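You operate a simulated robot arm through the tools that you are given. There is no shell and no other tool.

Carry out the task below with a simulated two-armed robot. There is one attempt and no reset: what you move stays moved.

JOB
Carry the yellow crate with both arms and set it on the table half by the wall bench.

The check looks at the end state, three seconds after you hand in, the way a careful person would. Anything else that was tipped, shoved, dropped, spilled or broken makes it a failure.

ROBOT AND FRAMES
Two 7-joint arms with two-finger parallel grippers on one trunk, on a base that moves. Base frame: it is fixed to the floor where the robot stands at the start and does not move with it; the origin is under the middle of the robot, x ahead of it, y to its left, z up; the surface under the hand at the start is at about z = 850. Units: mm, degrees, N and s.
The left shoulder is at the start at [20, 113, 1247], the right one opposite. With the tool pointing down near the work surface each hand reaches from about 180 to 600 mm from the robot's upright axis, wherever it stands, measured 20 degrees to its own side. Places, roughly: table half by the wall bench [1100, -200, 800]; yellow crate (27x18x7 cm) [500, 0, 900]. Payload 1.57 kg a hand.
The TCP of each hand is the grasp point between the finger pads, 30 mm short of the fingertips. In the tool frame z runs along the fingers and y along their closing line. The gripper opens to 80 mm. The fingers are 17 mm wide and 12 mm thick; the gripper's body (40 by 82 mm) begins 80 mm behind the TCP.
Orientation is told as [roll, pitch, yaw] about the base's x, y, z axes, in that order, counted from this pose: with the fingers straight down and closing along the base's y, the tool's x points along the base's -x, its y along +y and its z along -z.

CONTROLS
- The arms move only by the tool send_rows. It takes "left_moves", "right_moves" or both (then of equal length, played together; a hand with none holds still); each is a list of rows, each an object of numbers (a shift or turn left out is 0, a gripper value left out holds the last): "x", "y", "z": the shift along the tool's x, y, z in mm; "wx", "wy", "wz": the turn, a rotation vector about the tool's x, y, z in degrees; "hand": the closure in counts, from 0 (fully open) to 255 (shut). In form: [{"x": .., "y": .., "z": .., "wx": .., "wy": .., "wz": .., "hand": ..}, ...]. A call has 1 to 20 rows; each row shifts and turns the commanded pose from where the row before left it, along the tool's axes as they then stand. Each row takes 0.2 s and may step no farther than 50 mm and 8.6 degrees from the row before; otherwise, or with a gripper value out of range, the whole call is refused. Where a pose cannot be reached the arm comes as near as it can. A force on the tool above 40 N (or 10 N above the force at the start of the call, whichever is more), or a blocked arm, ends the call early, and 0.2 s more pass. Each finger travels about 45 mm/s and halts on what it meets, pressing with about 40 N; the grip force reading is that of the motor and also rises with nothing between the fingers. The clock runs only during rows and for 0.2 s after the last one: add rows that do not move to give the fingers time. The reply holds the time, the measured pose of the TCP, the force on the tool along the base axes, the opening and the grip force, in the units named above and with some noise, with the torque about the TCP (base axes, N m) and any sound that the robot's microphone picked up.
- Cameras (640 x 400 px; columns grow to the right, rows downward): "scene" is now at [96.4, -4.6, 1372.3]; the picture's right is [-0.05, -1.00, 0.00], its down [-0.56, 0.03, -0.83] and it looks along [0.83, -0.04, -0.56] (base axes); focal length 276 px, centre (320, 200). "left" rides on the left gripper at [72, 7, -122] in its tool frame; the picture's right is [-0.09, 1.00, 0.00], its down [-0.84, -0.08, -0.54] and it looks along [-0.54, -0.05, 0.84] (tool axes); focal length 238 px, centre (320, 200). "right" rides on the right gripper at [72, -7, -122] in its tool frame; the picture's right is [0.09, 1.00, 0.00], its down [-0.84, 0.08, -0.54] and it looks along [-0.54, 0.05, 0.84] (tool axes); focal length 238 px, centre (320, 200).
- camera(camera): a new picture of that camera. The clock stands still meanwhile.
- move_column(by): moves the trunk up (or, below 0, down) by that many mm; the arms and the scene camera ride with it, the base frame stays. It gives what a move gives, with no picture.
- base_move(legs): drives the robot by 1 to 6 legs, each [ahead, left, turn to the left] in mm, mm and degrees, along the robot's own axes; the way and the turn of a leg run together, so that a leg with both is an arc; at most 1500 mm and 180 degrees a leg. The arms and the cameras ride along, it lands a little off, and it stops where it bumps. It gives what a move gives.
- head_to(pan, tilt): turns the head with the scene camera to pan (to the left, within 80 degrees either way) and tilt (down, from -29 to 69), counted from straight ahead of the robot. It gives what a move gives.
- point_at(camera, pixels): for up to 12 pixels [column, row] of the newest picture of that camera ("zoom" is the newest enlarged one), the place [x, y, z] in the base frame of the surface seen there, good to about 2 mm. The clock stands still meanwhile.
- zoom(camera, box): a new picture of the part [left, top, right, bottom] of that camera's present view, enlarged. The clock stands still meanwhile.
- job_done(): hands the job in; it is judged then, once.

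Open the grippers and draw the arms clear of the work before you hand the job in, unless the task says otherwise.

The tools are called after "Call:" by a JSON object that holds its "method" and its "body". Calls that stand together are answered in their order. send_rows: Moves the arms, as the interface text tells. Its arguments: {"type":"object","properties":{"left_moves":{"type":"array","items":{"type":"object","properties":{"x":{"type":"number"},"y":{"type":"number"},"z":{"type":"number"},"wx":{"type":"number"},"wy":{"type":"number"},"wz":{"type":"number"},"hand":{"type":"number"}}}},"right_moves":{"type":"array","items":{"type":"object","properties":{"x":{"type":"number"},"y":{"type":"number"},"z":{"type":"number"},"wx":{"type":"number"},"wy":{"type":"number"},"wz":{"type":"number"},"hand":{"type":"number"}}}}},"required":[]} The other tools are called the same way: move_column (by) moves the trunk up or down; base_move (legs) drives the base; head_to (pan, tilt) turns the head that bears the scene camera; camera (camera) takes a picture; point_at (camera, pixels) gives the place of the surface under pixels of a picture; zoom (camera, box) takes an enlarged picture of a part of a camera's view; job_done () hands the job in.

At the start:

```text
t: 0.0
left_tool_pos: [447.0, 181.6, 1188.4]
left_ee_rot: [0.1, 0.0, 0.0]
left_contact_force: [1.1, -0.2, 0.2]
left_moment: [-0.01, 0.02, -0.01]
left_gripper_width: 79.9
left_finger_force: 0.0
right_tool_pos: [422.5, -142.8, 1187.1]
right_ee_rot: [0.0, 0.0, 0.0]
right_contact_force: [-0.8, 0.0, 0.2]
right_moment: [0.01, -0.01, -0.01]
right_gripper_width: 80.0
right_finger_force: 0.1
trunk travel left (down, up): [-300.0, 270.0]
robot x, y, heading: [-1.1, 1.0, -0.0]
head pan, tilt (commanded): [-2.9, 34.1]
```

scene: 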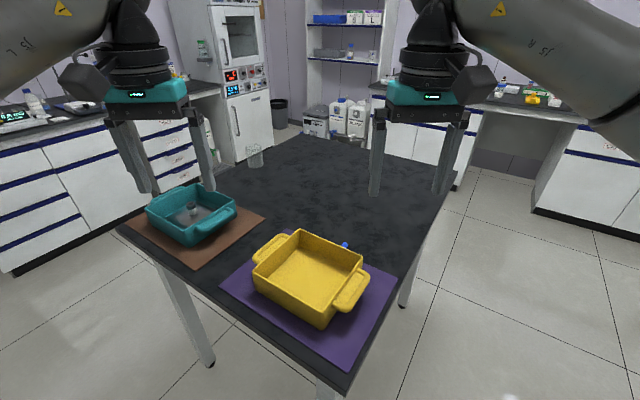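
right: 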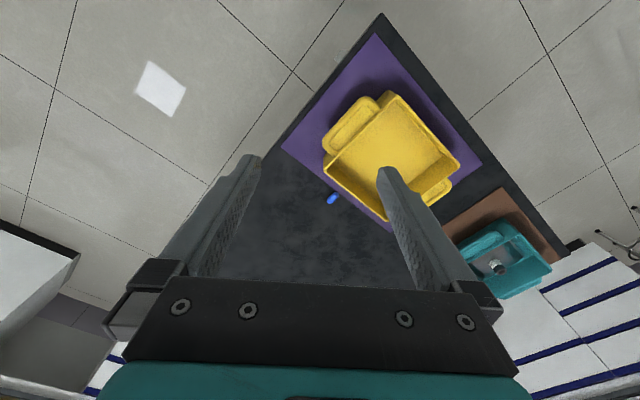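
left: 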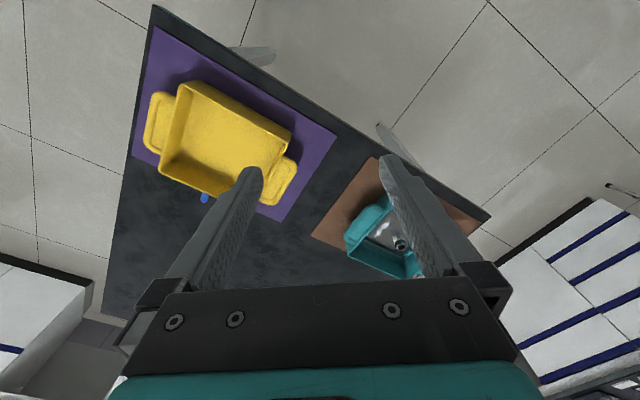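

I start by looking closely at the scene: the yellow crate is near pixel (310, 275) on a purple mat, with a blue thing at (345, 245) and a glass at (254, 155).

Call:
{"method": "zoom", "body": {"camera": "scene", "box": [210, 200, 410, 360]}}

Call:
{"method": "zoom", "body": {"camera": "scene", "box": [200, 100, 480, 260]}}

```text
2.50 times, centred on (310, 280) of scene
```

zoom: 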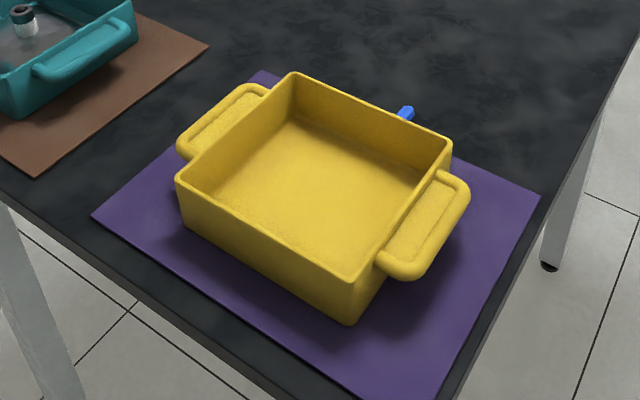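

```text
2.29 times, centred on (340, 180) of scene
```

zoom: 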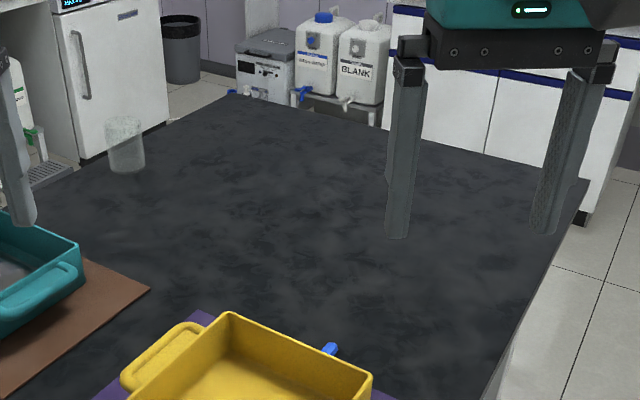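

The crate lies turned on the mat, with lug handles at zoom 1 pixels (220,120) and (430,225); a blue thing peeks out at its far side. I measure the handles, rim and table via the scene camera.

Call:
{"method": "point_at", "body": {"camera": "scene", "pixels": [[297, 230], [366, 263], [254, 275], [323, 324], [273, 250], [352, 291], [310, 265], [345, 245], [254, 160], [236, 289], [395, 287], [340, 355]]}}

Call:
{"method": "point_at", "body": {"camera": "scene", "pixels": [[300, 137], [455, 182], [350, 180], [400, 230], [118, 228], [350, 392], [230, 240], [420, 170], [258, 150], [192, 212], [247, 150], [320, 200]]}}

```text
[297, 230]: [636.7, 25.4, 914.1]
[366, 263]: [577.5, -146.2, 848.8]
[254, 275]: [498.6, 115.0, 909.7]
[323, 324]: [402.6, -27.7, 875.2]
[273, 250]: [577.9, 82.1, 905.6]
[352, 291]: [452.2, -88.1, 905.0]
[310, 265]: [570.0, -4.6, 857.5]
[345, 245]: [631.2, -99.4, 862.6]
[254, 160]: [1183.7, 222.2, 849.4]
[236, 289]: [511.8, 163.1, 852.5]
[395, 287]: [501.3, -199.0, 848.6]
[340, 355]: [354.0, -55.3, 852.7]
```

```text
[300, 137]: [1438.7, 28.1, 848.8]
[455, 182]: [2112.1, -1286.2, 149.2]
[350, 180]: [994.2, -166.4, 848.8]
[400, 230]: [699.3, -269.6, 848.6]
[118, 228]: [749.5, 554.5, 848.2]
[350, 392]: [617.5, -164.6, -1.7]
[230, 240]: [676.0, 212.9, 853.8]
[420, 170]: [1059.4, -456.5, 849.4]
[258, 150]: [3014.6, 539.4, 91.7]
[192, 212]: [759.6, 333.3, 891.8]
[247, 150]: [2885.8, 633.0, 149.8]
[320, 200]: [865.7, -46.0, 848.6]
```

Table top is at z≈849 and the crate rim at about z≈914. I zoom on the blue thing and on the handles.

Call:
{"method": "zoom", "body": {"camera": "scene", "box": [320, 225, 380, 262]}}

Call:
{"method": "zoom", "body": {"camera": "left", "box": [120, 60, 320, 220]}}

Call:
{"method": "zoom", "body": {"camera": "right", "box": [280, 70, 480, 230]}}

```text
10.67 times, centred on (350, 244) of scene
```

zoom: 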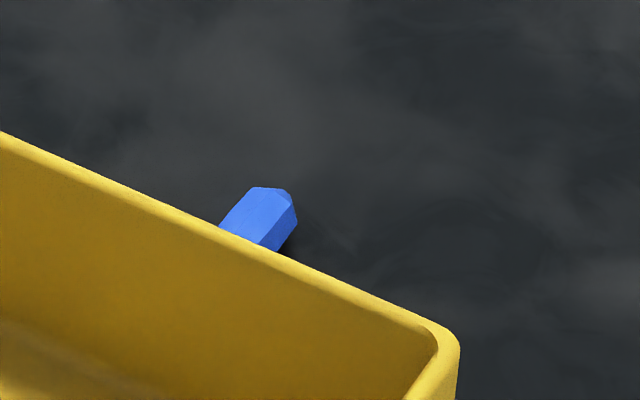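

```text
2.50 times, centred on (220, 140) of left
```

zoom: 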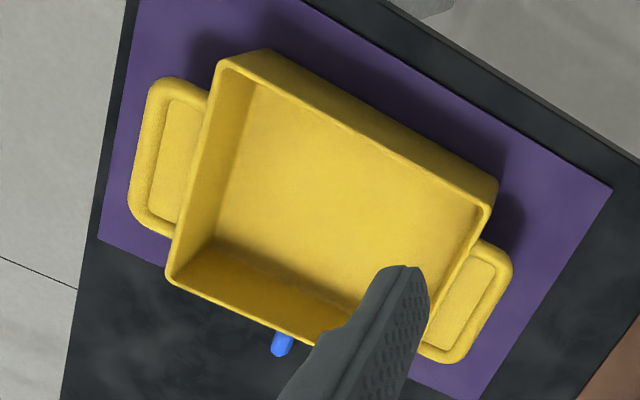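

```text
2.50 times, centred on (380, 150) of right
```

zoom: 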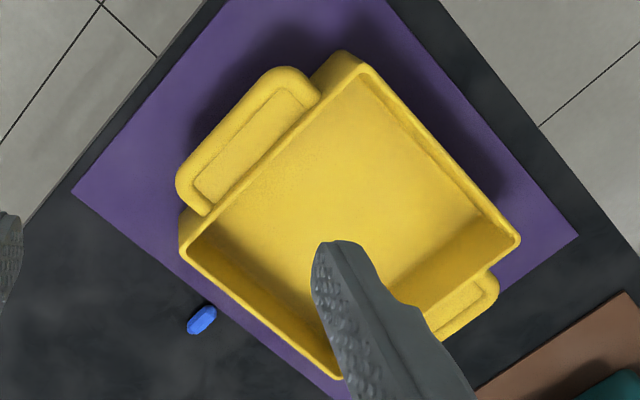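

The blue thing is a separate small item standing just past the mat's edge, so the crate must go up straight. Now I look around to find the table's corners and the wall bench.

Call:
{"method": "point_at", "body": {"camera": "right", "pixels": [[332, 199], [388, 94], [366, 105], [377, 13], [285, 149], [327, 160], [345, 150], [450, 150], [385, 150], [500, 190]]}}

Call:
{"method": "head_to", "body": {"pan": -15, "tilt": 20}}

Call:
{"method": "camera", "body": {"camera": "scene"}}

```text
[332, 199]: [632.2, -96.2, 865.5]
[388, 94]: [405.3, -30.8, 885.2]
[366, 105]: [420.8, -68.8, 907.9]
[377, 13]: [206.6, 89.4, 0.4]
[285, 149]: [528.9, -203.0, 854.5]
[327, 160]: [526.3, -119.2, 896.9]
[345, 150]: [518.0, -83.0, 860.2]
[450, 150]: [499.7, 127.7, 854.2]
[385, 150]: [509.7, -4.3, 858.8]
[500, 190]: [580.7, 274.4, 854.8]
```

```text
t: 0.8
left_tool_pos: [446.9, 182.3, 1188.7]
left_ee_rot: [0.0, -0.1, 0.1]
left_contact_force: [0.1, 0.1, 0.2]
left_moment: [0.0, -0.02, 0.02]
left_gripper_width: 80.0
left_finger_force: 0.0
right_tool_pos: [423.0, -141.2, 1189.4]
right_ee_rot: [0.1, 0.0, 0.0]
right_contact_force: [-0.7, -0.7, 0.3]
right_moment: [0.0, -0.03, -0.01]
right_gripper_width: 80.2
right_finger_force: 0.1
trunk travel left (down, up): [-300.0, 270.0]
robot x, y, heading: [1.1, 3.4, 0.3]
head pan, tilt (commanded): [-15.0, 20.0]
```

```text
taken
```

scene: 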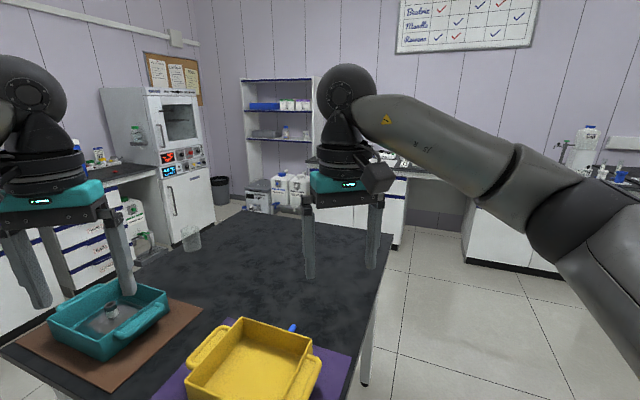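

The far half of the table is at (300, 245). I probe the table's edge points and the glass at (190, 240).

Call:
{"method": "zoom", "body": {"camera": "scene", "box": [160, 200, 420, 380]}}

Call:
{"method": "point_at", "body": {"camera": "scene", "pixels": [[243, 213], [260, 218], [391, 243], [388, 255], [375, 300], [362, 345], [191, 247], [292, 329], [300, 270], [340, 260], [250, 260], [384, 240]]}}

```text
2.22 times, centred on (290, 290) of scene
```

zoom: 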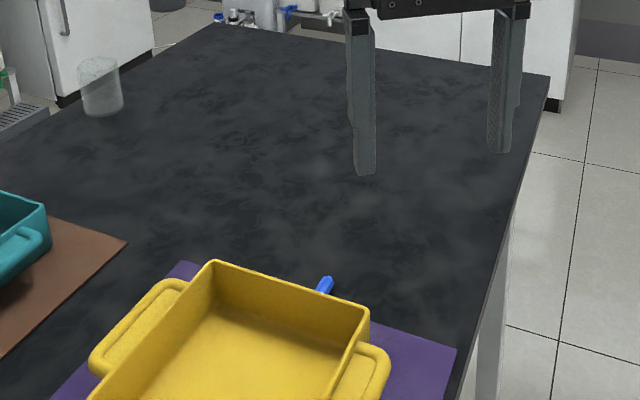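

```text
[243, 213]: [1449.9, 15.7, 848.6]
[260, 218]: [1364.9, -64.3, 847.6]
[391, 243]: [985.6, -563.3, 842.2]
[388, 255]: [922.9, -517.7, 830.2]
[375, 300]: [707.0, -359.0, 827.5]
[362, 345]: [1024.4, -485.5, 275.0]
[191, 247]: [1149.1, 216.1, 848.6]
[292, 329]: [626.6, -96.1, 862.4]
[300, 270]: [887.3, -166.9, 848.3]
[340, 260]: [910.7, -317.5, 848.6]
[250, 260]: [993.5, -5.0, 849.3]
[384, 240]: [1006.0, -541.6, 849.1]
```

The table's corners come out near N(290,-60), R(1000,-570), F(1455,30), L(745,560); the bench half is the far-right one. I plan to stand along the right (N–R) edge and strafe; first I look at the floor there.

Call:
{"method": "head_to", "body": {"pan": -60, "tilt": 35}}

Call:
{"method": "camera", "body": {"camera": "scene"}}

Call:
{"method": "head_to", "body": {"pan": 0, "tilt": 65}}

Call:
{"method": "camera", "body": {"camera": "scene"}}

```text
t: 1.9
left_tool_pos: [448.3, 181.2, 1189.5]
left_ee_rot: [-0.1, -0.1, -0.1]
left_contact_force: [0.5, -0.3, 0.7]
left_moment: [0.0, 0.02, 0.0]
left_gripper_width: 80.0
left_finger_force: 0.1
right_tool_pos: [423.4, -143.0, 1188.2]
right_ee_rot: [0.0, -0.1, -0.1]
right_contact_force: [-0.7, 0.2, -0.8]
right_moment: [0.03, -0.02, 0.0]
right_gripper_width: 80.2
right_finger_force: 0.0
trunk travel left (down, up): [-300.0, 270.0]
robot x, y, heading: [3.5, -1.6, 0.1]
head pan, tilt (commanded): [-60.0, 35.0]
```

```text
taken
```

scene: 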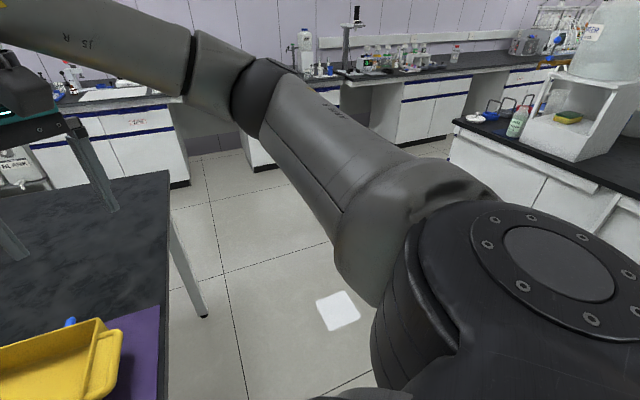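

```text
t: 3.2
left_tool_pos: [446.9, 181.6, 1189.4]
left_ee_rot: [0.0, 0.0, 0.0]
left_contact_force: [0.0, -0.3, 0.2]
left_moment: [0.0, -0.02, 0.0]
left_gripper_width: 80.1
left_finger_force: 0.1
right_tool_pos: [423.9, -141.5, 1187.8]
right_ee_rot: [0.0, 0.0, -0.1]
right_contact_force: [0.9, 0.4, 0.5]
right_moment: [0.02, -0.03, -0.01]
right_gripper_width: 80.0
right_finger_force: 0.0
trunk travel left (down, up): [-300.0, 270.0]
robot x, y, heading: [2.6, -0.1, 0.1]
head pan, tilt (commanded): [0.0, 65.0]
```

```text
taken
```

scene: 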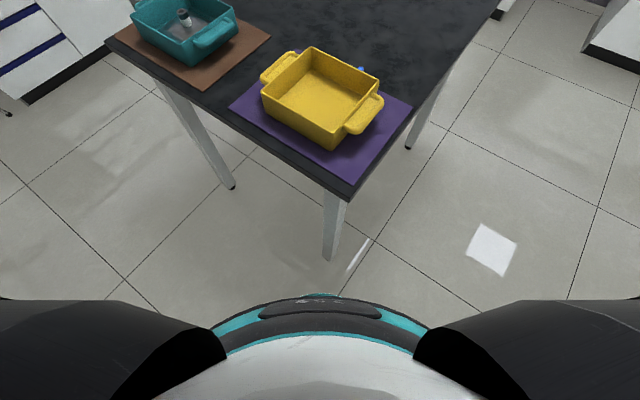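

Floor shows a white square near (491, 249) and a white strip at (358, 258); I probe these, the legs and the crate corners.

Call:
{"method": "point_at", "body": {"camera": "scene", "pixels": [[491, 249], [479, 224], [505, 276], [515, 236], [466, 258], [358, 258], [332, 255], [408, 147], [346, 198], [408, 108], [232, 187], [320, 300]]}}

Call:
{"method": "zoom", "body": {"camera": "scene", "box": [300, 200, 540, 350]}}

Call:
{"method": "zoom", "body": {"camera": "scene", "box": [230, 30, 430, 190]}}

```text
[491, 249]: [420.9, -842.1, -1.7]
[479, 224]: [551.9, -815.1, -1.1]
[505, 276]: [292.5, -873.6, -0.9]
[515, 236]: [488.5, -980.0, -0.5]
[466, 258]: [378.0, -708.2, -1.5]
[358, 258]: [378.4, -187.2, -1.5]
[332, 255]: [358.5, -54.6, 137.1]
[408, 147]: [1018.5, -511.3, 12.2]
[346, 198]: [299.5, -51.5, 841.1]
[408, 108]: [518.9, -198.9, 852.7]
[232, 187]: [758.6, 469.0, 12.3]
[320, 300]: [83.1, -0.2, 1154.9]
```

```text
2.67 times, centred on (420, 275) of scene
```

zoom: 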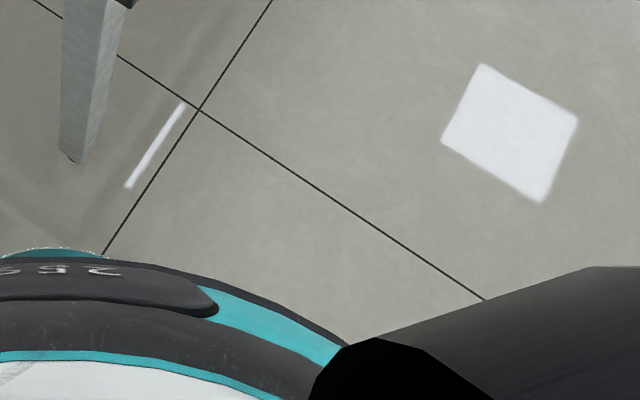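

```text
2.50 times, centred on (330, 110) of scene
```

zoom: 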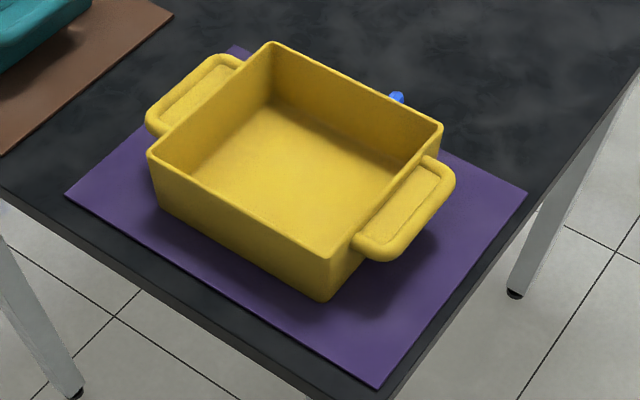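

The white patches are ceiling-lamp reflections on the floor (z≈-1), so the way is free. I drive back and right, turn left to face the table's right edge, then check the pose.

Call:
{"method": "base_move", "body": {"legs": [[-80, -400, 0], [0, 0, 53.5]]}}

Call:
{"method": "head_to", "body": {"pan": 0, "tilt": 45}}

Call:
{"method": "camera", "body": {"camera": "scene"}}

```text
t: 8.1
left_tool_pos: [49.9, 57.4, 1188.9]
left_ee_rot: [0.0, 0.0, 52.1]
left_contact_force: [0.3, -0.1, 0.1]
left_moment: [0.0, 0.0, 0.02]
left_gripper_width: 80.0
left_finger_force: 0.0
right_tool_pos: [291.4, -159.0, 1188.1]
right_ee_rot: [0.0, 0.0, 52.3]
right_contact_force: [1.2, -0.5, 0.1]
right_moment: [-0.02, 0.0, 0.0]
right_gripper_width: 79.9
right_finger_force: 0.0
trunk travel left (down, up): [-300.0, 270.0]
robot x, y, heading: [-83.7, -405.2, 52.3]
head pan, tilt (commanded): [0.0, 65.0]
```

```text
t: 8.9
left_tool_pos: [49.5, 59.5, 1188.9]
left_ee_rot: [0.0, 0.0, 52.2]
left_contact_force: [1.0, 0.8, -0.1]
left_moment: [0.0, -0.02, -0.03]
left_gripper_width: 80.0
left_finger_force: 0.0
right_tool_pos: [291.5, -159.5, 1188.6]
right_ee_rot: [0.1, 0.1, 52.2]
right_contact_force: [0.6, -0.2, 0.4]
right_moment: [0.0, 0.03, 0.01]
right_gripper_width: 79.9
right_finger_force: 0.1
trunk travel left (down, up): [-300.0, 270.0]
robot x, y, heading: [-79.5, -405.9, 52.4]
head pan, tilt (commanded): [0.0, 45.0]
```

```text
taken
```

scene: 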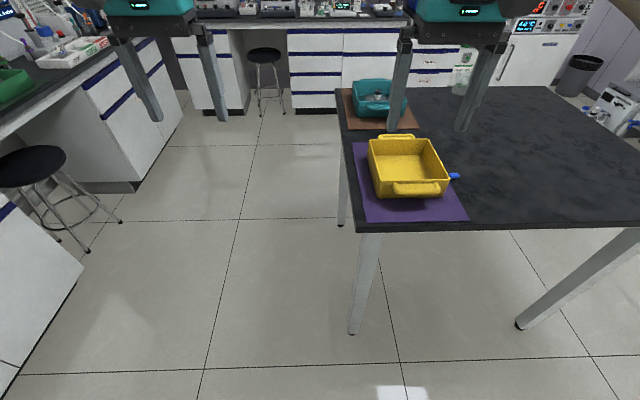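

The robot now faces the table's right edge; the crate is at (407,165), lower-edge handle near. I drive ahead and to the right to stand squarely in front of the crate.

Call:
{"method": "base_move", "body": {"legs": [[0, -235, 1], [165, 0, 0]]}}

Call:
{"method": "head_to", "body": {"pan": 0, "tilt": 50}}

Call:
{"method": "camera", "body": {"camera": "scene"}}

Call:
{"method": "camera", "body": {"camera": "left"}}

Call:
{"method": "camera", "body": {"camera": "right"}}

```text
t: 11.7
left_tool_pos: [326.0, 48.9, 1188.4]
left_ee_rot: [0.0, 0.1, 53.1]
left_contact_force: [0.0, 0.0, -0.8]
left_moment: [0.03, 0.04, 0.0]
left_gripper_width: 80.0
left_finger_force: 0.0
right_tool_pos: [570.9, -165.3, 1188.2]
right_ee_rot: [-0.1, 0.1, 53.0]
right_contact_force: [0.2, 0.7, 0.8]
right_moment: [0.0, 0.04, -0.01]
right_gripper_width: 80.1
right_finger_force: 0.1
trunk travel left (down, up): [-300.0, 270.0]
robot x, y, heading: [203.6, -420.1, 53.0]
head pan, tilt (commanded): [0.0, 45.0]
```

```text
t: 12.4
left_tool_pos: [326.3, 47.3, 1189.0]
left_ee_rot: [0.0, -0.1, 53.1]
left_contact_force: [0.3, -0.4, -0.3]
left_moment: [0.03, 0.02, -0.02]
left_gripper_width: 80.0
left_finger_force: 0.0
right_tool_pos: [570.4, -165.9, 1189.6]
right_ee_rot: [0.0, 0.0, 53.1]
right_contact_force: [-0.4, 0.0, 0.2]
right_moment: [-0.03, 0.0, -0.01]
right_gripper_width: 80.0
right_finger_force: 0.1
trunk travel left (down, up): [-300.0, 270.0]
robot x, y, heading: [204.0, -418.6, 53.1]
head pan, tilt (commanded): [0.0, 50.0]
```

```text
taken
```

scene: 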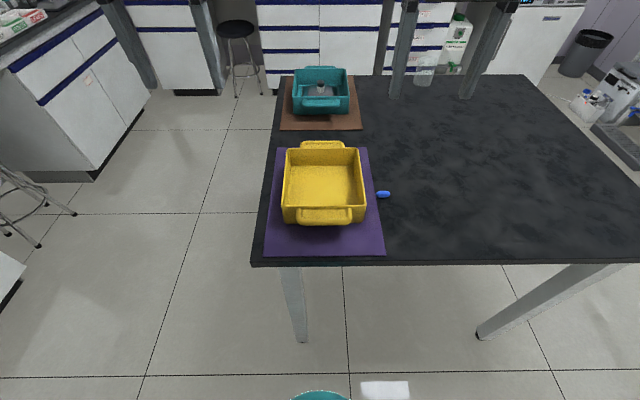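

```text
taken
```

left: 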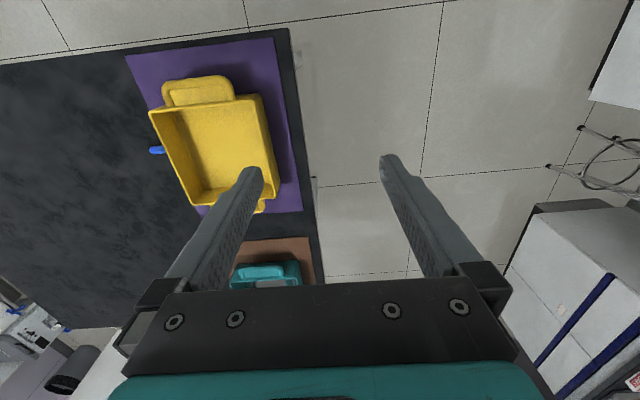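

```text
taken
```

right: 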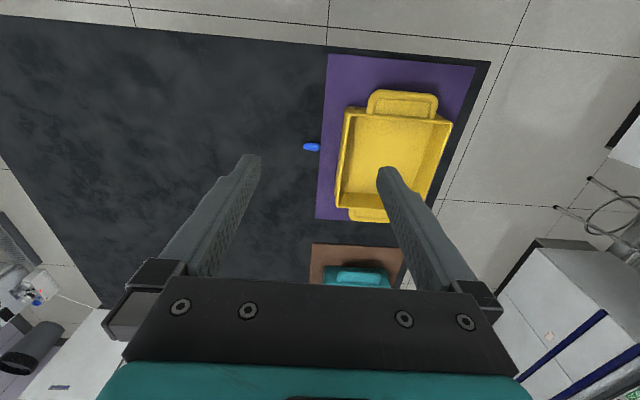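

The crate is now squarely in view at (324,183) with the blue item at (383,194). I zoom in to measure rim, walls and the blue item's gap.

Call:
{"method": "zoom", "body": {"camera": "scene", "box": [258, 130, 402, 250]}}

Call:
{"method": "point_at", "body": {"camera": "zoom", "pixels": [[115, 180], [320, 180], [480, 190], [120, 350], [475, 340], [290, 60], [290, 370], [530, 285], [555, 285], [580, 285], [460, 200], [130, 200]]}}

```text
3.33 times, centred on (330, 190) of scene
```

zoom: 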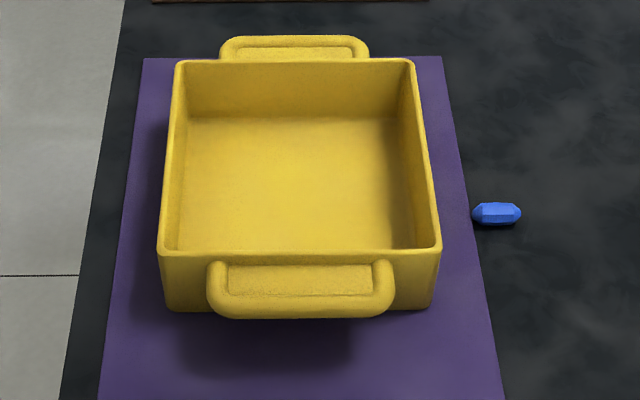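

```text
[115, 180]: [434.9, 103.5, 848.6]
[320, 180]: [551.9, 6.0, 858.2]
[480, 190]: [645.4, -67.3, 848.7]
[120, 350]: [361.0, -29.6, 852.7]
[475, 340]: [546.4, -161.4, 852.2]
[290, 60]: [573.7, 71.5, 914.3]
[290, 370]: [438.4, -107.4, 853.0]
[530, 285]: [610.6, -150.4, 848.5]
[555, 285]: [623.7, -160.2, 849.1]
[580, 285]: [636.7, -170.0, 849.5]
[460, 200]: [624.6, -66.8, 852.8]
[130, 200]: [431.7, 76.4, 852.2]
```

The right wall's top is around zoom (425,160) with clear mat beyond it up to the blue item at (497,213). I probe rim points and the blue item.

Call:
{"method": "point_at", "body": {"camera": "zoom", "pixels": [[170, 155], [427, 160], [162, 251], [437, 247], [177, 64], [412, 62], [478, 213], [497, 208], [517, 213], [300, 255], [300, 315], [295, 42]]}}

Call:
{"method": "point_at", "body": {"camera": "zoom", "pixels": [[165, 200], [168, 190], [173, 155], [432, 190], [430, 185], [423, 155], [300, 280], [295, 55], [440, 215], [390, 180], [195, 180], [433, 300]]}}

```text
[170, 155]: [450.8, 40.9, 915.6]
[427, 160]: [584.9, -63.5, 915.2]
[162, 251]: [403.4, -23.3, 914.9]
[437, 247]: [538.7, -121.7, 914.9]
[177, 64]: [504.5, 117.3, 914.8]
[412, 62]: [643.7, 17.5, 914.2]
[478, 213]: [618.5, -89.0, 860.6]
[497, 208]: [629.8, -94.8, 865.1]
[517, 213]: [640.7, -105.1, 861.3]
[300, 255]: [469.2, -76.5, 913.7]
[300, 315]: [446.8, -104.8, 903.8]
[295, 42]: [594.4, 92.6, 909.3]
```

```text
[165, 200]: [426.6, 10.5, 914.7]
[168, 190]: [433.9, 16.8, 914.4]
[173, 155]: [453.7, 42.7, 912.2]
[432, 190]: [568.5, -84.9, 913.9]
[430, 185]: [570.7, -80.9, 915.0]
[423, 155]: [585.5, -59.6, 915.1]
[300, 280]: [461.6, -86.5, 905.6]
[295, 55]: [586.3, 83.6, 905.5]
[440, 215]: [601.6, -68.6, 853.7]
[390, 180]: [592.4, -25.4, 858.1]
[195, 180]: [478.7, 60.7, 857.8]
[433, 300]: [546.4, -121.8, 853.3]
```

Crate body is about 176 mm wide, centred near (523,-3), its axes turned ~53.9°; the blue item begins ~38 mm beyond the right wall, so I must pre-close the fingers. I drive 40 mm closer and re-measure.

Call:
{"method": "base_move", "body": {"legs": [[40, -4, 0.8]]}}

Call:
{"method": "zoom", "body": {"camera": "scene", "box": [250, 120, 410, 260]}}

```text
t: 13.2
left_tool_pos: [346.0, 78.7, 1188.9]
left_ee_rot: [0.0, 0.1, 53.9]
left_contact_force: [-0.2, 0.1, 0.7]
left_moment: [-0.06, 0.01, 0.0]
left_gripper_width: 80.0
left_finger_force: 0.0
right_tool_pos: [594.2, -131.3, 1187.7]
right_ee_rot: [0.1, 0.1, 53.9]
right_contact_force: [0.8, -0.3, 0.5]
right_moment: [-0.01, 0.0, 0.0]
right_gripper_width: 79.8
right_finger_force: 0.0
trunk travel left (down, up): [-300.0, 270.0]
robot x, y, heading: [226.7, -386.5, 54.3]
head pan, tilt (commanded): [0.0, 50.0]
```

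```text
2.86 times, centred on (330, 190) of scene
```

zoom: 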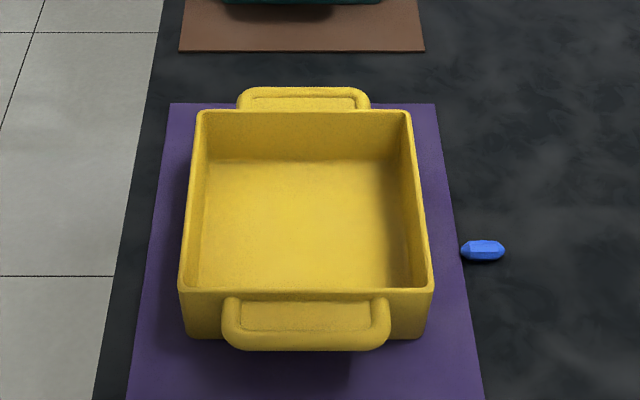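

Tool yaw now matches the crate (53.9°). I probe the rims and blue item again in this zoom.

Call:
{"method": "point_at", "body": {"camera": "zoom", "pixels": [[190, 190], [193, 190], [196, 190], [189, 215], [192, 170], [416, 190], [419, 190], [422, 190], [414, 170], [419, 205], [465, 248], [485, 244]]}}

Call:
{"method": "point_at", "body": {"camera": "zoom", "pixels": [[205, 200], [210, 200], [405, 200], [400, 200], [412, 200], [200, 200], [190, 330], [420, 330], [185, 305], [428, 305], [300, 345], [305, 92]]}}

```text
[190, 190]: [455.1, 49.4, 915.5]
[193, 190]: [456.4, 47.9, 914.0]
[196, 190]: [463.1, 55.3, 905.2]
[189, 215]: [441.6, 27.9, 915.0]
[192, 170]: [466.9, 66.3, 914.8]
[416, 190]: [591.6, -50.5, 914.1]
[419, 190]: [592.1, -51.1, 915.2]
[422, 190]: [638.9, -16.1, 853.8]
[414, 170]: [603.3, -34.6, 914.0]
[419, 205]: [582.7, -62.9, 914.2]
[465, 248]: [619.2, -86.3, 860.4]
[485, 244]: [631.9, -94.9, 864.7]
```

```text
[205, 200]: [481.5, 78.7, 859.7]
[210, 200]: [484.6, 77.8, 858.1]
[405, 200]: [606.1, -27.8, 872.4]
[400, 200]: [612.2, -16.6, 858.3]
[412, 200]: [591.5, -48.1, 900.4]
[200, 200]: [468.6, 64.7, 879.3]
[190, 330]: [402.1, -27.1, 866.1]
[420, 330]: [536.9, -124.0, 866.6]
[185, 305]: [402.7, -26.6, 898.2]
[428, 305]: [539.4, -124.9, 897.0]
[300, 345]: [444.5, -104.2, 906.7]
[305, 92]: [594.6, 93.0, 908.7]
```

Inner walls are vertical at ±82 mm from the centre and the outer ones at about ±88, so the wall mid-lines lie near (458.6,54) and (596,-46). I move both hands above them, pre-closing to about 40 mm, and descend to z≈1000.

Call:
{"method": "send_rows", "body": {"left_moves": [{"x": -11.6, "y": -26.4, "hand": 127}, {"x": -11.6, "y": -26.4}, {"x": -11.6, "y": -26.4}, {"x": -11.6, "y": -26.3}, {"z": 38}, {"z": 38}, {"z": 38}, {"z": 38}, {"z": 37}, {}, {}], "right_moves": [{"x": -17.5, "y": 12.2, "hand": 127}, {"x": -17.5, "y": 12.2}, {"x": -17.5, "y": 12.2}, {"x": -17.4, "y": 12.1}, {"z": 38}, {"z": 38}, {"z": 38}, {"z": 37}, {"z": 37}, {}, {}]}}

Call:
{"method": "camera", "body": {"camera": "scene"}}

Call:
{"method": "camera", "body": {"camera": "left"}}

Call:
{"method": "camera", "body": {"camera": "right"}}

```text
t: 15.7
left_tool_pos: [457.3, 53.8, 998.2]
left_ee_rot: [-0.1, -0.1, 53.8]
left_contact_force: [-0.2, 0.5, -0.1]
left_moment: [-0.02, 0.02, 0.01]
left_gripper_width: 40.3
left_finger_force: 0.1
right_tool_pos: [596.5, -45.6, 998.5]
right_ee_rot: [0.0, 0.0, 54.0]
right_contact_force: [-0.3, -0.2, 0.2]
right_moment: [0.02, -0.03, 0.0]
right_gripper_width: 40.0
right_finger_force: 0.0
trunk travel left (down, up): [-300.0, 270.0]
robot x, y, heading: [230.3, -392.4, 54.0]
head pan, tilt (commanded): [0.0, 50.0]
```

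```text
taken
```

scene: 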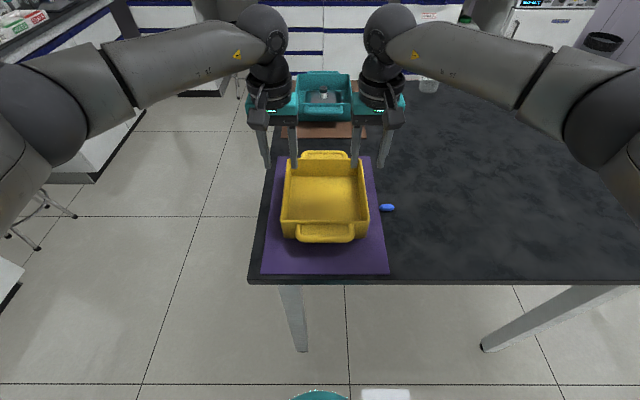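

```text
taken
```

left: 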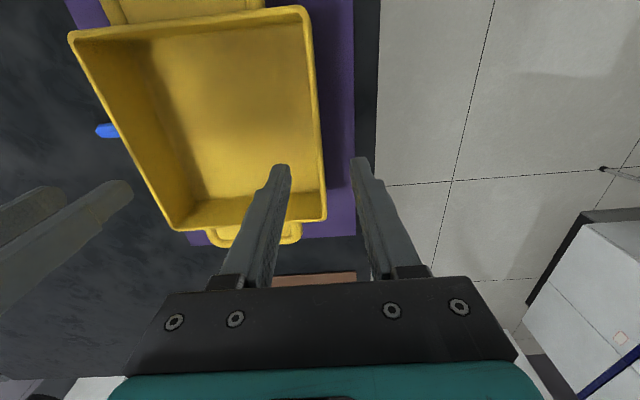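

```text
taken
```

right: 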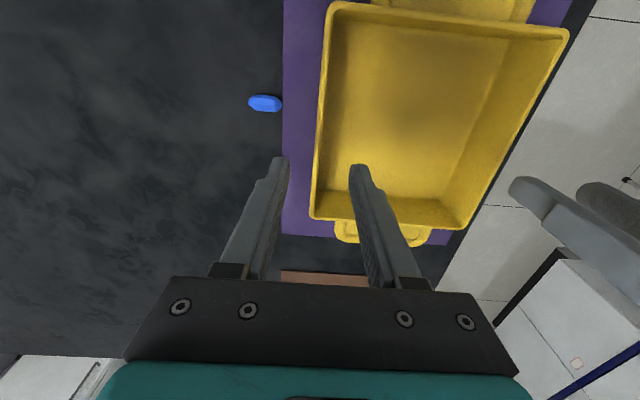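

Both hands straddle the wall mid-lines (column ≈318 at the rim row in both hand pictures). I lower both to z≈898, with the fingertips ~10 mm above the crate's floor.

Call:
{"method": "send_rows", "body": {"left_moves": [{"z": 25}, {"z": 25}, {"z": 20}, {"z": 15}, {"z": 8}, {"z": 7}, {}, {}], "right_moves": [{"z": 25}, {"z": 25}, {"z": 20}, {"z": 15}, {"z": 8}, {"z": 7}, {}, {}]}}

Call:
{"method": "camera", "body": {"camera": "scene"}}

Call:
{"method": "camera", "body": {"camera": "right"}}

Call:
{"method": "camera", "body": {"camera": "left"}}

```text
t: 17.4
left_tool_pos: [458.0, 52.8, 898.9]
left_ee_rot: [0.0, -0.1, 53.9]
left_contact_force: [-0.4, 0.2, 0.5]
left_moment: [0.01, 0.01, -0.01]
left_gripper_width: 39.9
left_finger_force: 0.1
right_tool_pos: [596.3, -46.1, 899.6]
right_ee_rot: [0.0, 0.0, 53.9]
right_contact_force: [-0.5, 0.4, -0.6]
right_moment: [-0.03, 0.01, 0.01]
right_gripper_width: 40.2
right_finger_force: 0.0
trunk travel left (down, up): [-300.0, 270.0]
robot x, y, heading: [229.6, -388.8, 53.6]
head pan, tilt (commanded): [0.0, 50.0]
```

```text
taken
```

scene: 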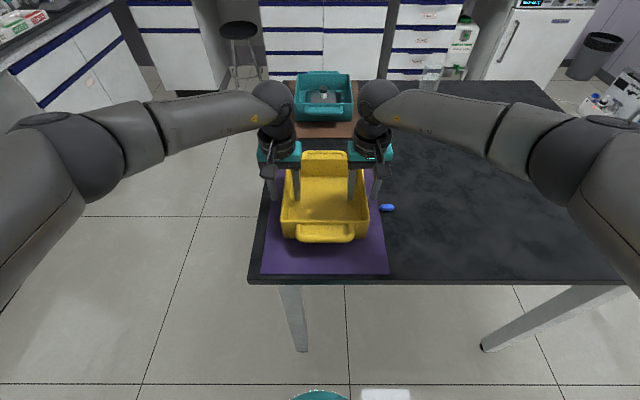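

```text
taken
```

right: 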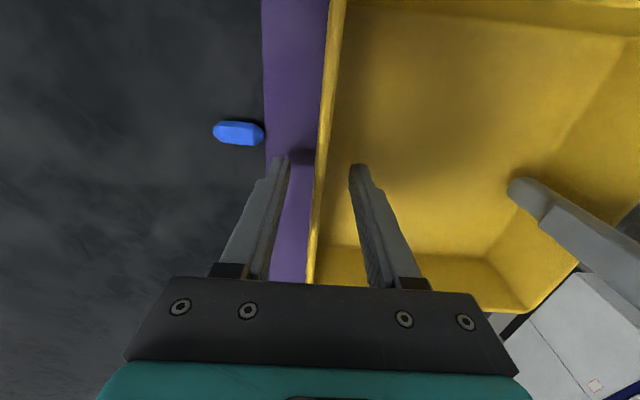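

```text
taken
```

left: 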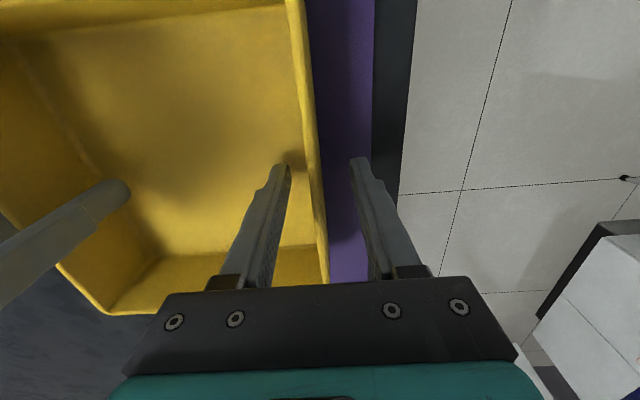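

Both finger pairs bracket the walls and the blue item at (238,132) is clear of the outer right finger. I close both grippers gradually.

Call:
{"method": "send_rows", "body": {"left_moves": [{"hand": 190}, {"hand": 220}, {"hand": 235}, {"hand": 255}, {}, {}], "right_moves": [{"hand": 190}, {"hand": 220}, {"hand": 235}, {"hand": 255}, {}, {}]}}

Call:
{"method": "camera", "body": {"camera": "right"}}

Call:
{"method": "camera", "body": {"camera": "left"}}

```text
t: 18.9
left_tool_pos: [457.9, 54.0, 899.3]
left_ee_rot: [0.0, 0.0, 53.9]
left_contact_force: [3.4, -3.0, 0.1]
left_moment: [0.09, 0.11, -0.05]
left_gripper_width: 5.0
left_finger_force: 24.5
right_tool_pos: [596.1, -47.1, 900.5]
right_ee_rot: [0.0, 0.0, 53.8]
right_contact_force: [-1.4, 1.5, -1.2]
right_moment: [-0.02, -0.17, -0.03]
right_gripper_width: 4.8
right_finger_force: 25.0
trunk travel left (down, up): [-300.0, 270.0]
robot x, y, heading: [230.3, -390.5, 53.9]
head pan, tilt (commanded): [0.0, 50.0]
```

```text
taken
```

right: 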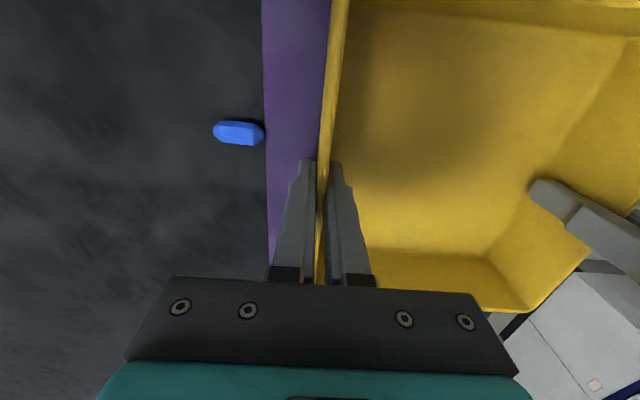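

```text
taken
```

left: 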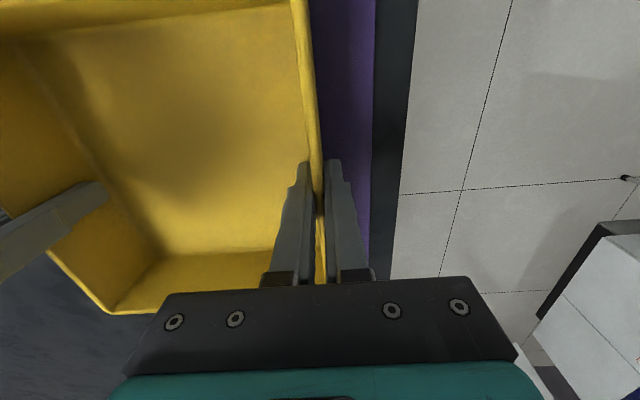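

Both hands pinch the walls (widths ≈5 mm, ~25 N). I lift a little, 30 mm straight up, and look.

Call:
{"method": "send_rows", "body": {"left_moves": [{"z": -4}, {"z": -6}, {"z": -10}, {"z": -10}, {}], "right_moves": [{"z": -4}, {"z": -6}, {"z": -10}, {"z": -10}, {}]}}

Call:
{"method": "camera", "body": {"camera": "scene"}}

```text
t: 20.1
left_tool_pos: [459.4, 52.3, 929.9]
left_ee_rot: [-0.1, 0.0, 53.9]
left_contact_force: [2.3, -1.5, -5.9]
left_moment: [0.58, 0.07, 0.03]
left_gripper_width: 4.9
left_finger_force: 25.4
right_tool_pos: [597.1, -46.7, 930.5]
right_ee_rot: [0.1, -0.1, 53.9]
right_contact_force: [-2.0, 0.5, 2.9]
right_moment: [-0.12, 0.48, 0.05]
right_gripper_width: 4.7
right_finger_force: 25.3
trunk travel left (down, up): [-300.0, 270.0]
robot x, y, heading: [230.4, -392.0, 54.0]
head pan, tilt (commanded): [0.0, 50.0]
```

```text
taken
```

scene: 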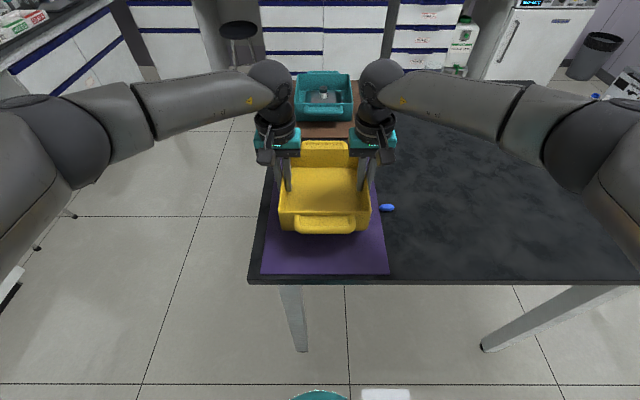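

Crate seems to be lifted; I zoom to check that it's level and clear of the mat.

Call:
{"method": "zoom", "body": {"camera": "scene", "box": [240, 110, 420, 280]}}

Call:
{"method": "point_at", "body": {"camera": "scene", "pixels": [[280, 213], [369, 212], [325, 215], [300, 150], [350, 150], [324, 190]]}}

```text
2.35 times, centred on (330, 195) of scene
```

zoom: 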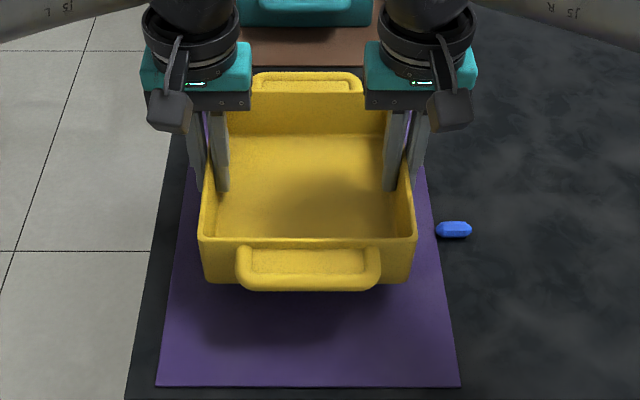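

```text
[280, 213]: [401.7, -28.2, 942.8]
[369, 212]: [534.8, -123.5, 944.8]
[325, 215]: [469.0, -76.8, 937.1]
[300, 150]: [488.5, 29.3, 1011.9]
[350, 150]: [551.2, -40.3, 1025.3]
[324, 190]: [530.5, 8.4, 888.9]
```

The crate is level and 30 mm up (interior floor at z≈889). I raise it with the trunk by 100 mm and then look to the right for clearance of the way.

Call:
{"method": "move_column", "body": {"by": 100}}

Call:
{"method": "camera", "body": {"camera": "scene"}}

Call:
{"method": "head_to", "body": {"pan": -55, "tilt": 35}}

Call:
{"method": "camera", "body": {"camera": "scene"}}

```text
t: 21.4
left_tool_pos: [459.0, 53.5, 1029.5]
left_ee_rot: [0.0, 0.2, 54.0]
left_contact_force: [2.9, -0.5, -7.9]
left_moment: [0.42, 0.42, 0.04]
left_gripper_width: 4.6
left_finger_force: 25.6
right_tool_pos: [595.9, -46.6, 1030.3]
right_ee_rot: [0.0, 0.1, 53.9]
right_contact_force: [-2.2, 1.0, 5.1]
right_moment: [0.18, 0.47, 0.03]
right_gripper_width: 4.9
right_finger_force: 24.5
trunk travel left (down, up): [-400.0, 170.0]
robot x, y, heading: [230.6, -390.3, 53.9]
head pan, tilt (commanded): [0.0, 50.0]
```

```text
taken
```

scene: 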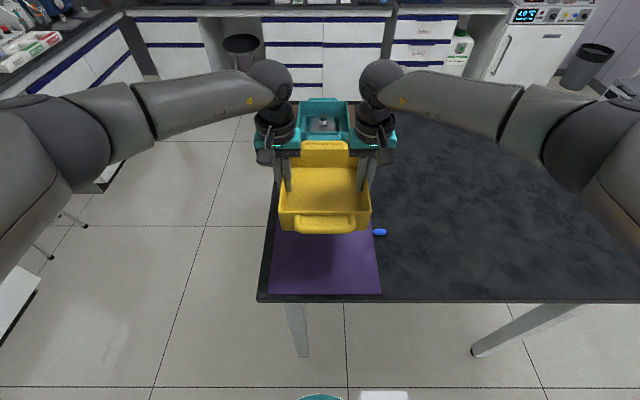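

```text
t: 22.6
left_tool_pos: [459.4, 52.7, 1029.4]
left_ee_rot: [-0.1, 0.0, 53.9]
left_contact_force: [2.8, -1.9, -7.8]
left_moment: [0.19, 0.63, 0.06]
left_gripper_width: 4.9
left_finger_force: 24.9
right_tool_pos: [595.9, -46.9, 1031.5]
right_ee_rot: [0.0, 0.0, 53.9]
right_contact_force: [-3.1, 0.7, 5.6]
right_moment: [0.52, 0.31, 0.04]
right_gripper_width: 4.6
right_finger_force: 25.0
trunk travel left (down, up): [-400.0, 170.0]
robot x, y, heading: [230.2, -392.0, 54.0]
head pan, tilt (commanded): [-55.0, 35.0]
```

```text
taken
```

scene: 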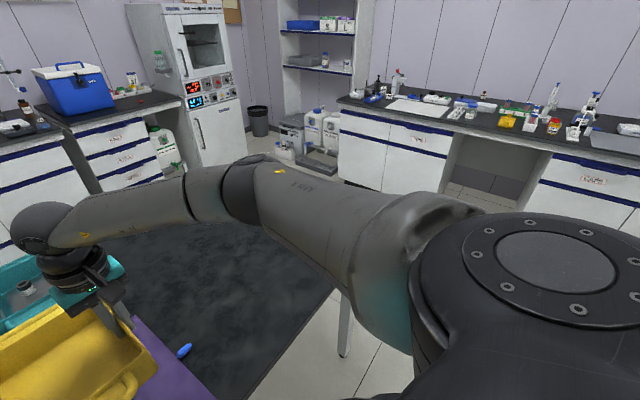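

The wall bench runs across the back at (440,120)–(600,150). I probe its front edge and the table's bench-side edge for clearances.

Call:
{"method": "point_at", "body": {"camera": "scene", "pixels": [[340, 102], [400, 118], [450, 130], [540, 150], [620, 168], [390, 190], [320, 175], [330, 290], [300, 330], [350, 352], [300, 250], [200, 320]]}}

```text
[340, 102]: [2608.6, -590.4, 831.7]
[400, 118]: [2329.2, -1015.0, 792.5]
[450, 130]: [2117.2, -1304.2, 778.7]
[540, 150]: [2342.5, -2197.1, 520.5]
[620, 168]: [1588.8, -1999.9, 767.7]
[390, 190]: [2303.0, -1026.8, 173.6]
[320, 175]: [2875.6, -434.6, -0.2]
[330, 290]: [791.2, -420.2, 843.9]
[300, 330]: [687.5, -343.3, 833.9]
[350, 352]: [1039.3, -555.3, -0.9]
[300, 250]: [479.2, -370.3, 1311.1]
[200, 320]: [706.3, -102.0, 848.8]
```

The bench is over a metre beyond the table, so the way is free. I put the head back and strafe right the first half with the crate held high.

Call:
{"method": "head_to", "body": {"pan": 0, "tilt": 50}}

Call:
{"method": "base_move", "body": {"legs": [[0, -270, 0]]}}

Call:
{"method": "camera", "body": {"camera": "scene"}}

```text
t: 23.9
left_tool_pos: [459.3, 52.7, 1030.6]
left_ee_rot: [0.0, 0.1, 54.0]
left_contact_force: [2.2, -1.4, -7.6]
left_moment: [0.3, 0.61, 0.04]
left_gripper_width: 4.8
left_finger_force: 25.5
right_tool_pos: [595.9, -45.9, 1030.6]
right_ee_rot: [0.0, 0.1, 53.9]
right_contact_force: [-2.9, 1.4, 5.6]
right_moment: [0.5, 0.35, 0.0]
right_gripper_width: 4.9
right_finger_force: 24.5
trunk travel left (down, up): [-400.0, 170.0]
robot x, y, heading: [229.2, -390.6, 53.9]
head pan, tilt (commanded): [0.0, 50.0]
```

```text
t: 25.8
left_tool_pos: [671.7, -101.7, 1031.4]
left_ee_rot: [0.0, 0.0, 54.1]
left_contact_force: [1.9, -1.5, -9.8]
left_moment: [0.45, 0.57, -0.01]
left_gripper_width: 4.9
left_finger_force: 25.4
right_tool_pos: [809.0, -200.7, 1029.7]
right_ee_rot: [0.0, -0.1, 54.1]
right_contact_force: [-2.6, 1.3, 6.9]
right_moment: [0.37, 0.52, -0.02]
right_gripper_width: 4.8
right_finger_force: 25.4
trunk travel left (down, up): [-400.0, 170.0]
robot x, y, heading: [444.3, -546.2, 54.0]
head pan, tilt (commanded): [0.0, 50.0]
```

```text
taken
```

scene: 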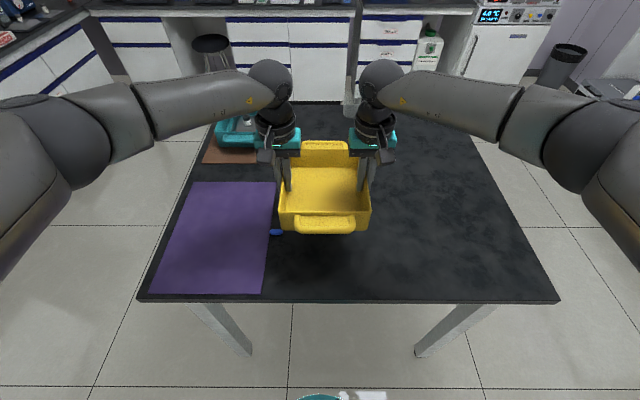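

The crate now hangs over the table's middle, having passed the blue item at (276,232), untouched. I strafe the second half.

Call:
{"method": "base_move", "body": {"legs": [[0, -275, 0]]}}

Call:
{"method": "camera", "body": {"camera": "scene"}}

```text
t: 27.7
left_tool_pos: [894.7, -262.6, 1029.9]
left_ee_rot: [0.1, 0.1, 54.3]
left_contact_force: [0.7, -0.2, -5.5]
left_moment: [0.36, 0.17, 0.05]
left_gripper_width: 4.8
left_finger_force: 25.2
right_tool_pos: [1033.7, -361.9, 1030.3]
right_ee_rot: [0.2, 0.1, 54.2]
right_contact_force: [-1.1, -1.3, 2.1]
right_moment: [0.02, 0.35, 0.06]
right_gripper_width: 4.6
right_finger_force: 25.6
trunk travel left (down, up): [-400.0, 170.0]
robot x, y, heading: [669.0, -703.4, 54.4]
head pan, tilt (commanded): [0.0, 50.0]
```

```text
taken
```

scene: 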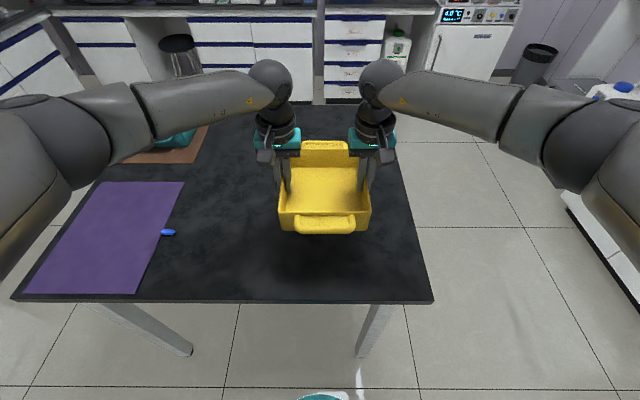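

The crate is over the bench half at u≈690 of 871 mm along the table. I tilt the head down to see how much room the base has towards the table.

Call:
{"method": "head_to", "body": {"pan": 0, "tilt": 69}}

Call:
{"method": "camera", "body": {"camera": "scene"}}

```text
t: 28.5
left_tool_pos: [894.4, -263.3, 1030.0]
left_ee_rot: [0.0, 0.1, 54.2]
left_contact_force: [0.1, 0.1, -2.9]
left_moment: [0.22, -0.01, 0.05]
left_gripper_width: 4.8
left_finger_force: 25.6
right_tool_pos: [1032.6, -362.5, 1029.8]
right_ee_rot: [0.0, -0.1, 54.2]
right_contact_force: [0.0, 0.0, -0.6]
right_moment: [-0.08, 0.19, 0.04]
right_gripper_width: 4.8
right_finger_force: 25.4
trunk travel left (down, up): [-400.0, 170.0]
robot x, y, heading: [669.2, -706.1, 54.4]
head pan, tilt (commanded): [0.0, 68.8]
```

```text
taken
```

scene: 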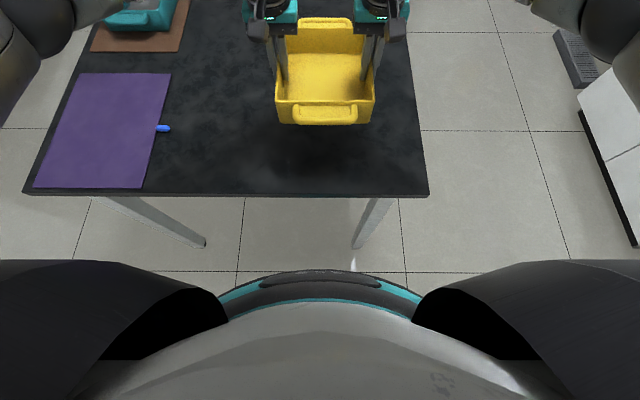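

The base front isn't visible beyond the chest; I probe the nearest visible floor points and the table edges.

Call:
{"method": "point_at", "body": {"camera": "scene", "pixels": [[240, 262], [330, 268], [290, 268], [420, 275], [205, 245], [357, 247], [428, 193], [300, 194], [418, 120], [30, 190], [325, 100], [350, 150]]}}

```text
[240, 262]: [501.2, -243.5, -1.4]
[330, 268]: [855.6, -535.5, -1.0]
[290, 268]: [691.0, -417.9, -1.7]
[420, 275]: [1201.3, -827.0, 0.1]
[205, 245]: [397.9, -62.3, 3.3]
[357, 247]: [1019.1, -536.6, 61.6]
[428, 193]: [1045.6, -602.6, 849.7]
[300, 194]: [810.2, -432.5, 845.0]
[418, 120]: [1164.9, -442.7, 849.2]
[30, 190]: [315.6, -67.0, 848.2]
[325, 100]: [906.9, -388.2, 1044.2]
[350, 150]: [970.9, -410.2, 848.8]
```

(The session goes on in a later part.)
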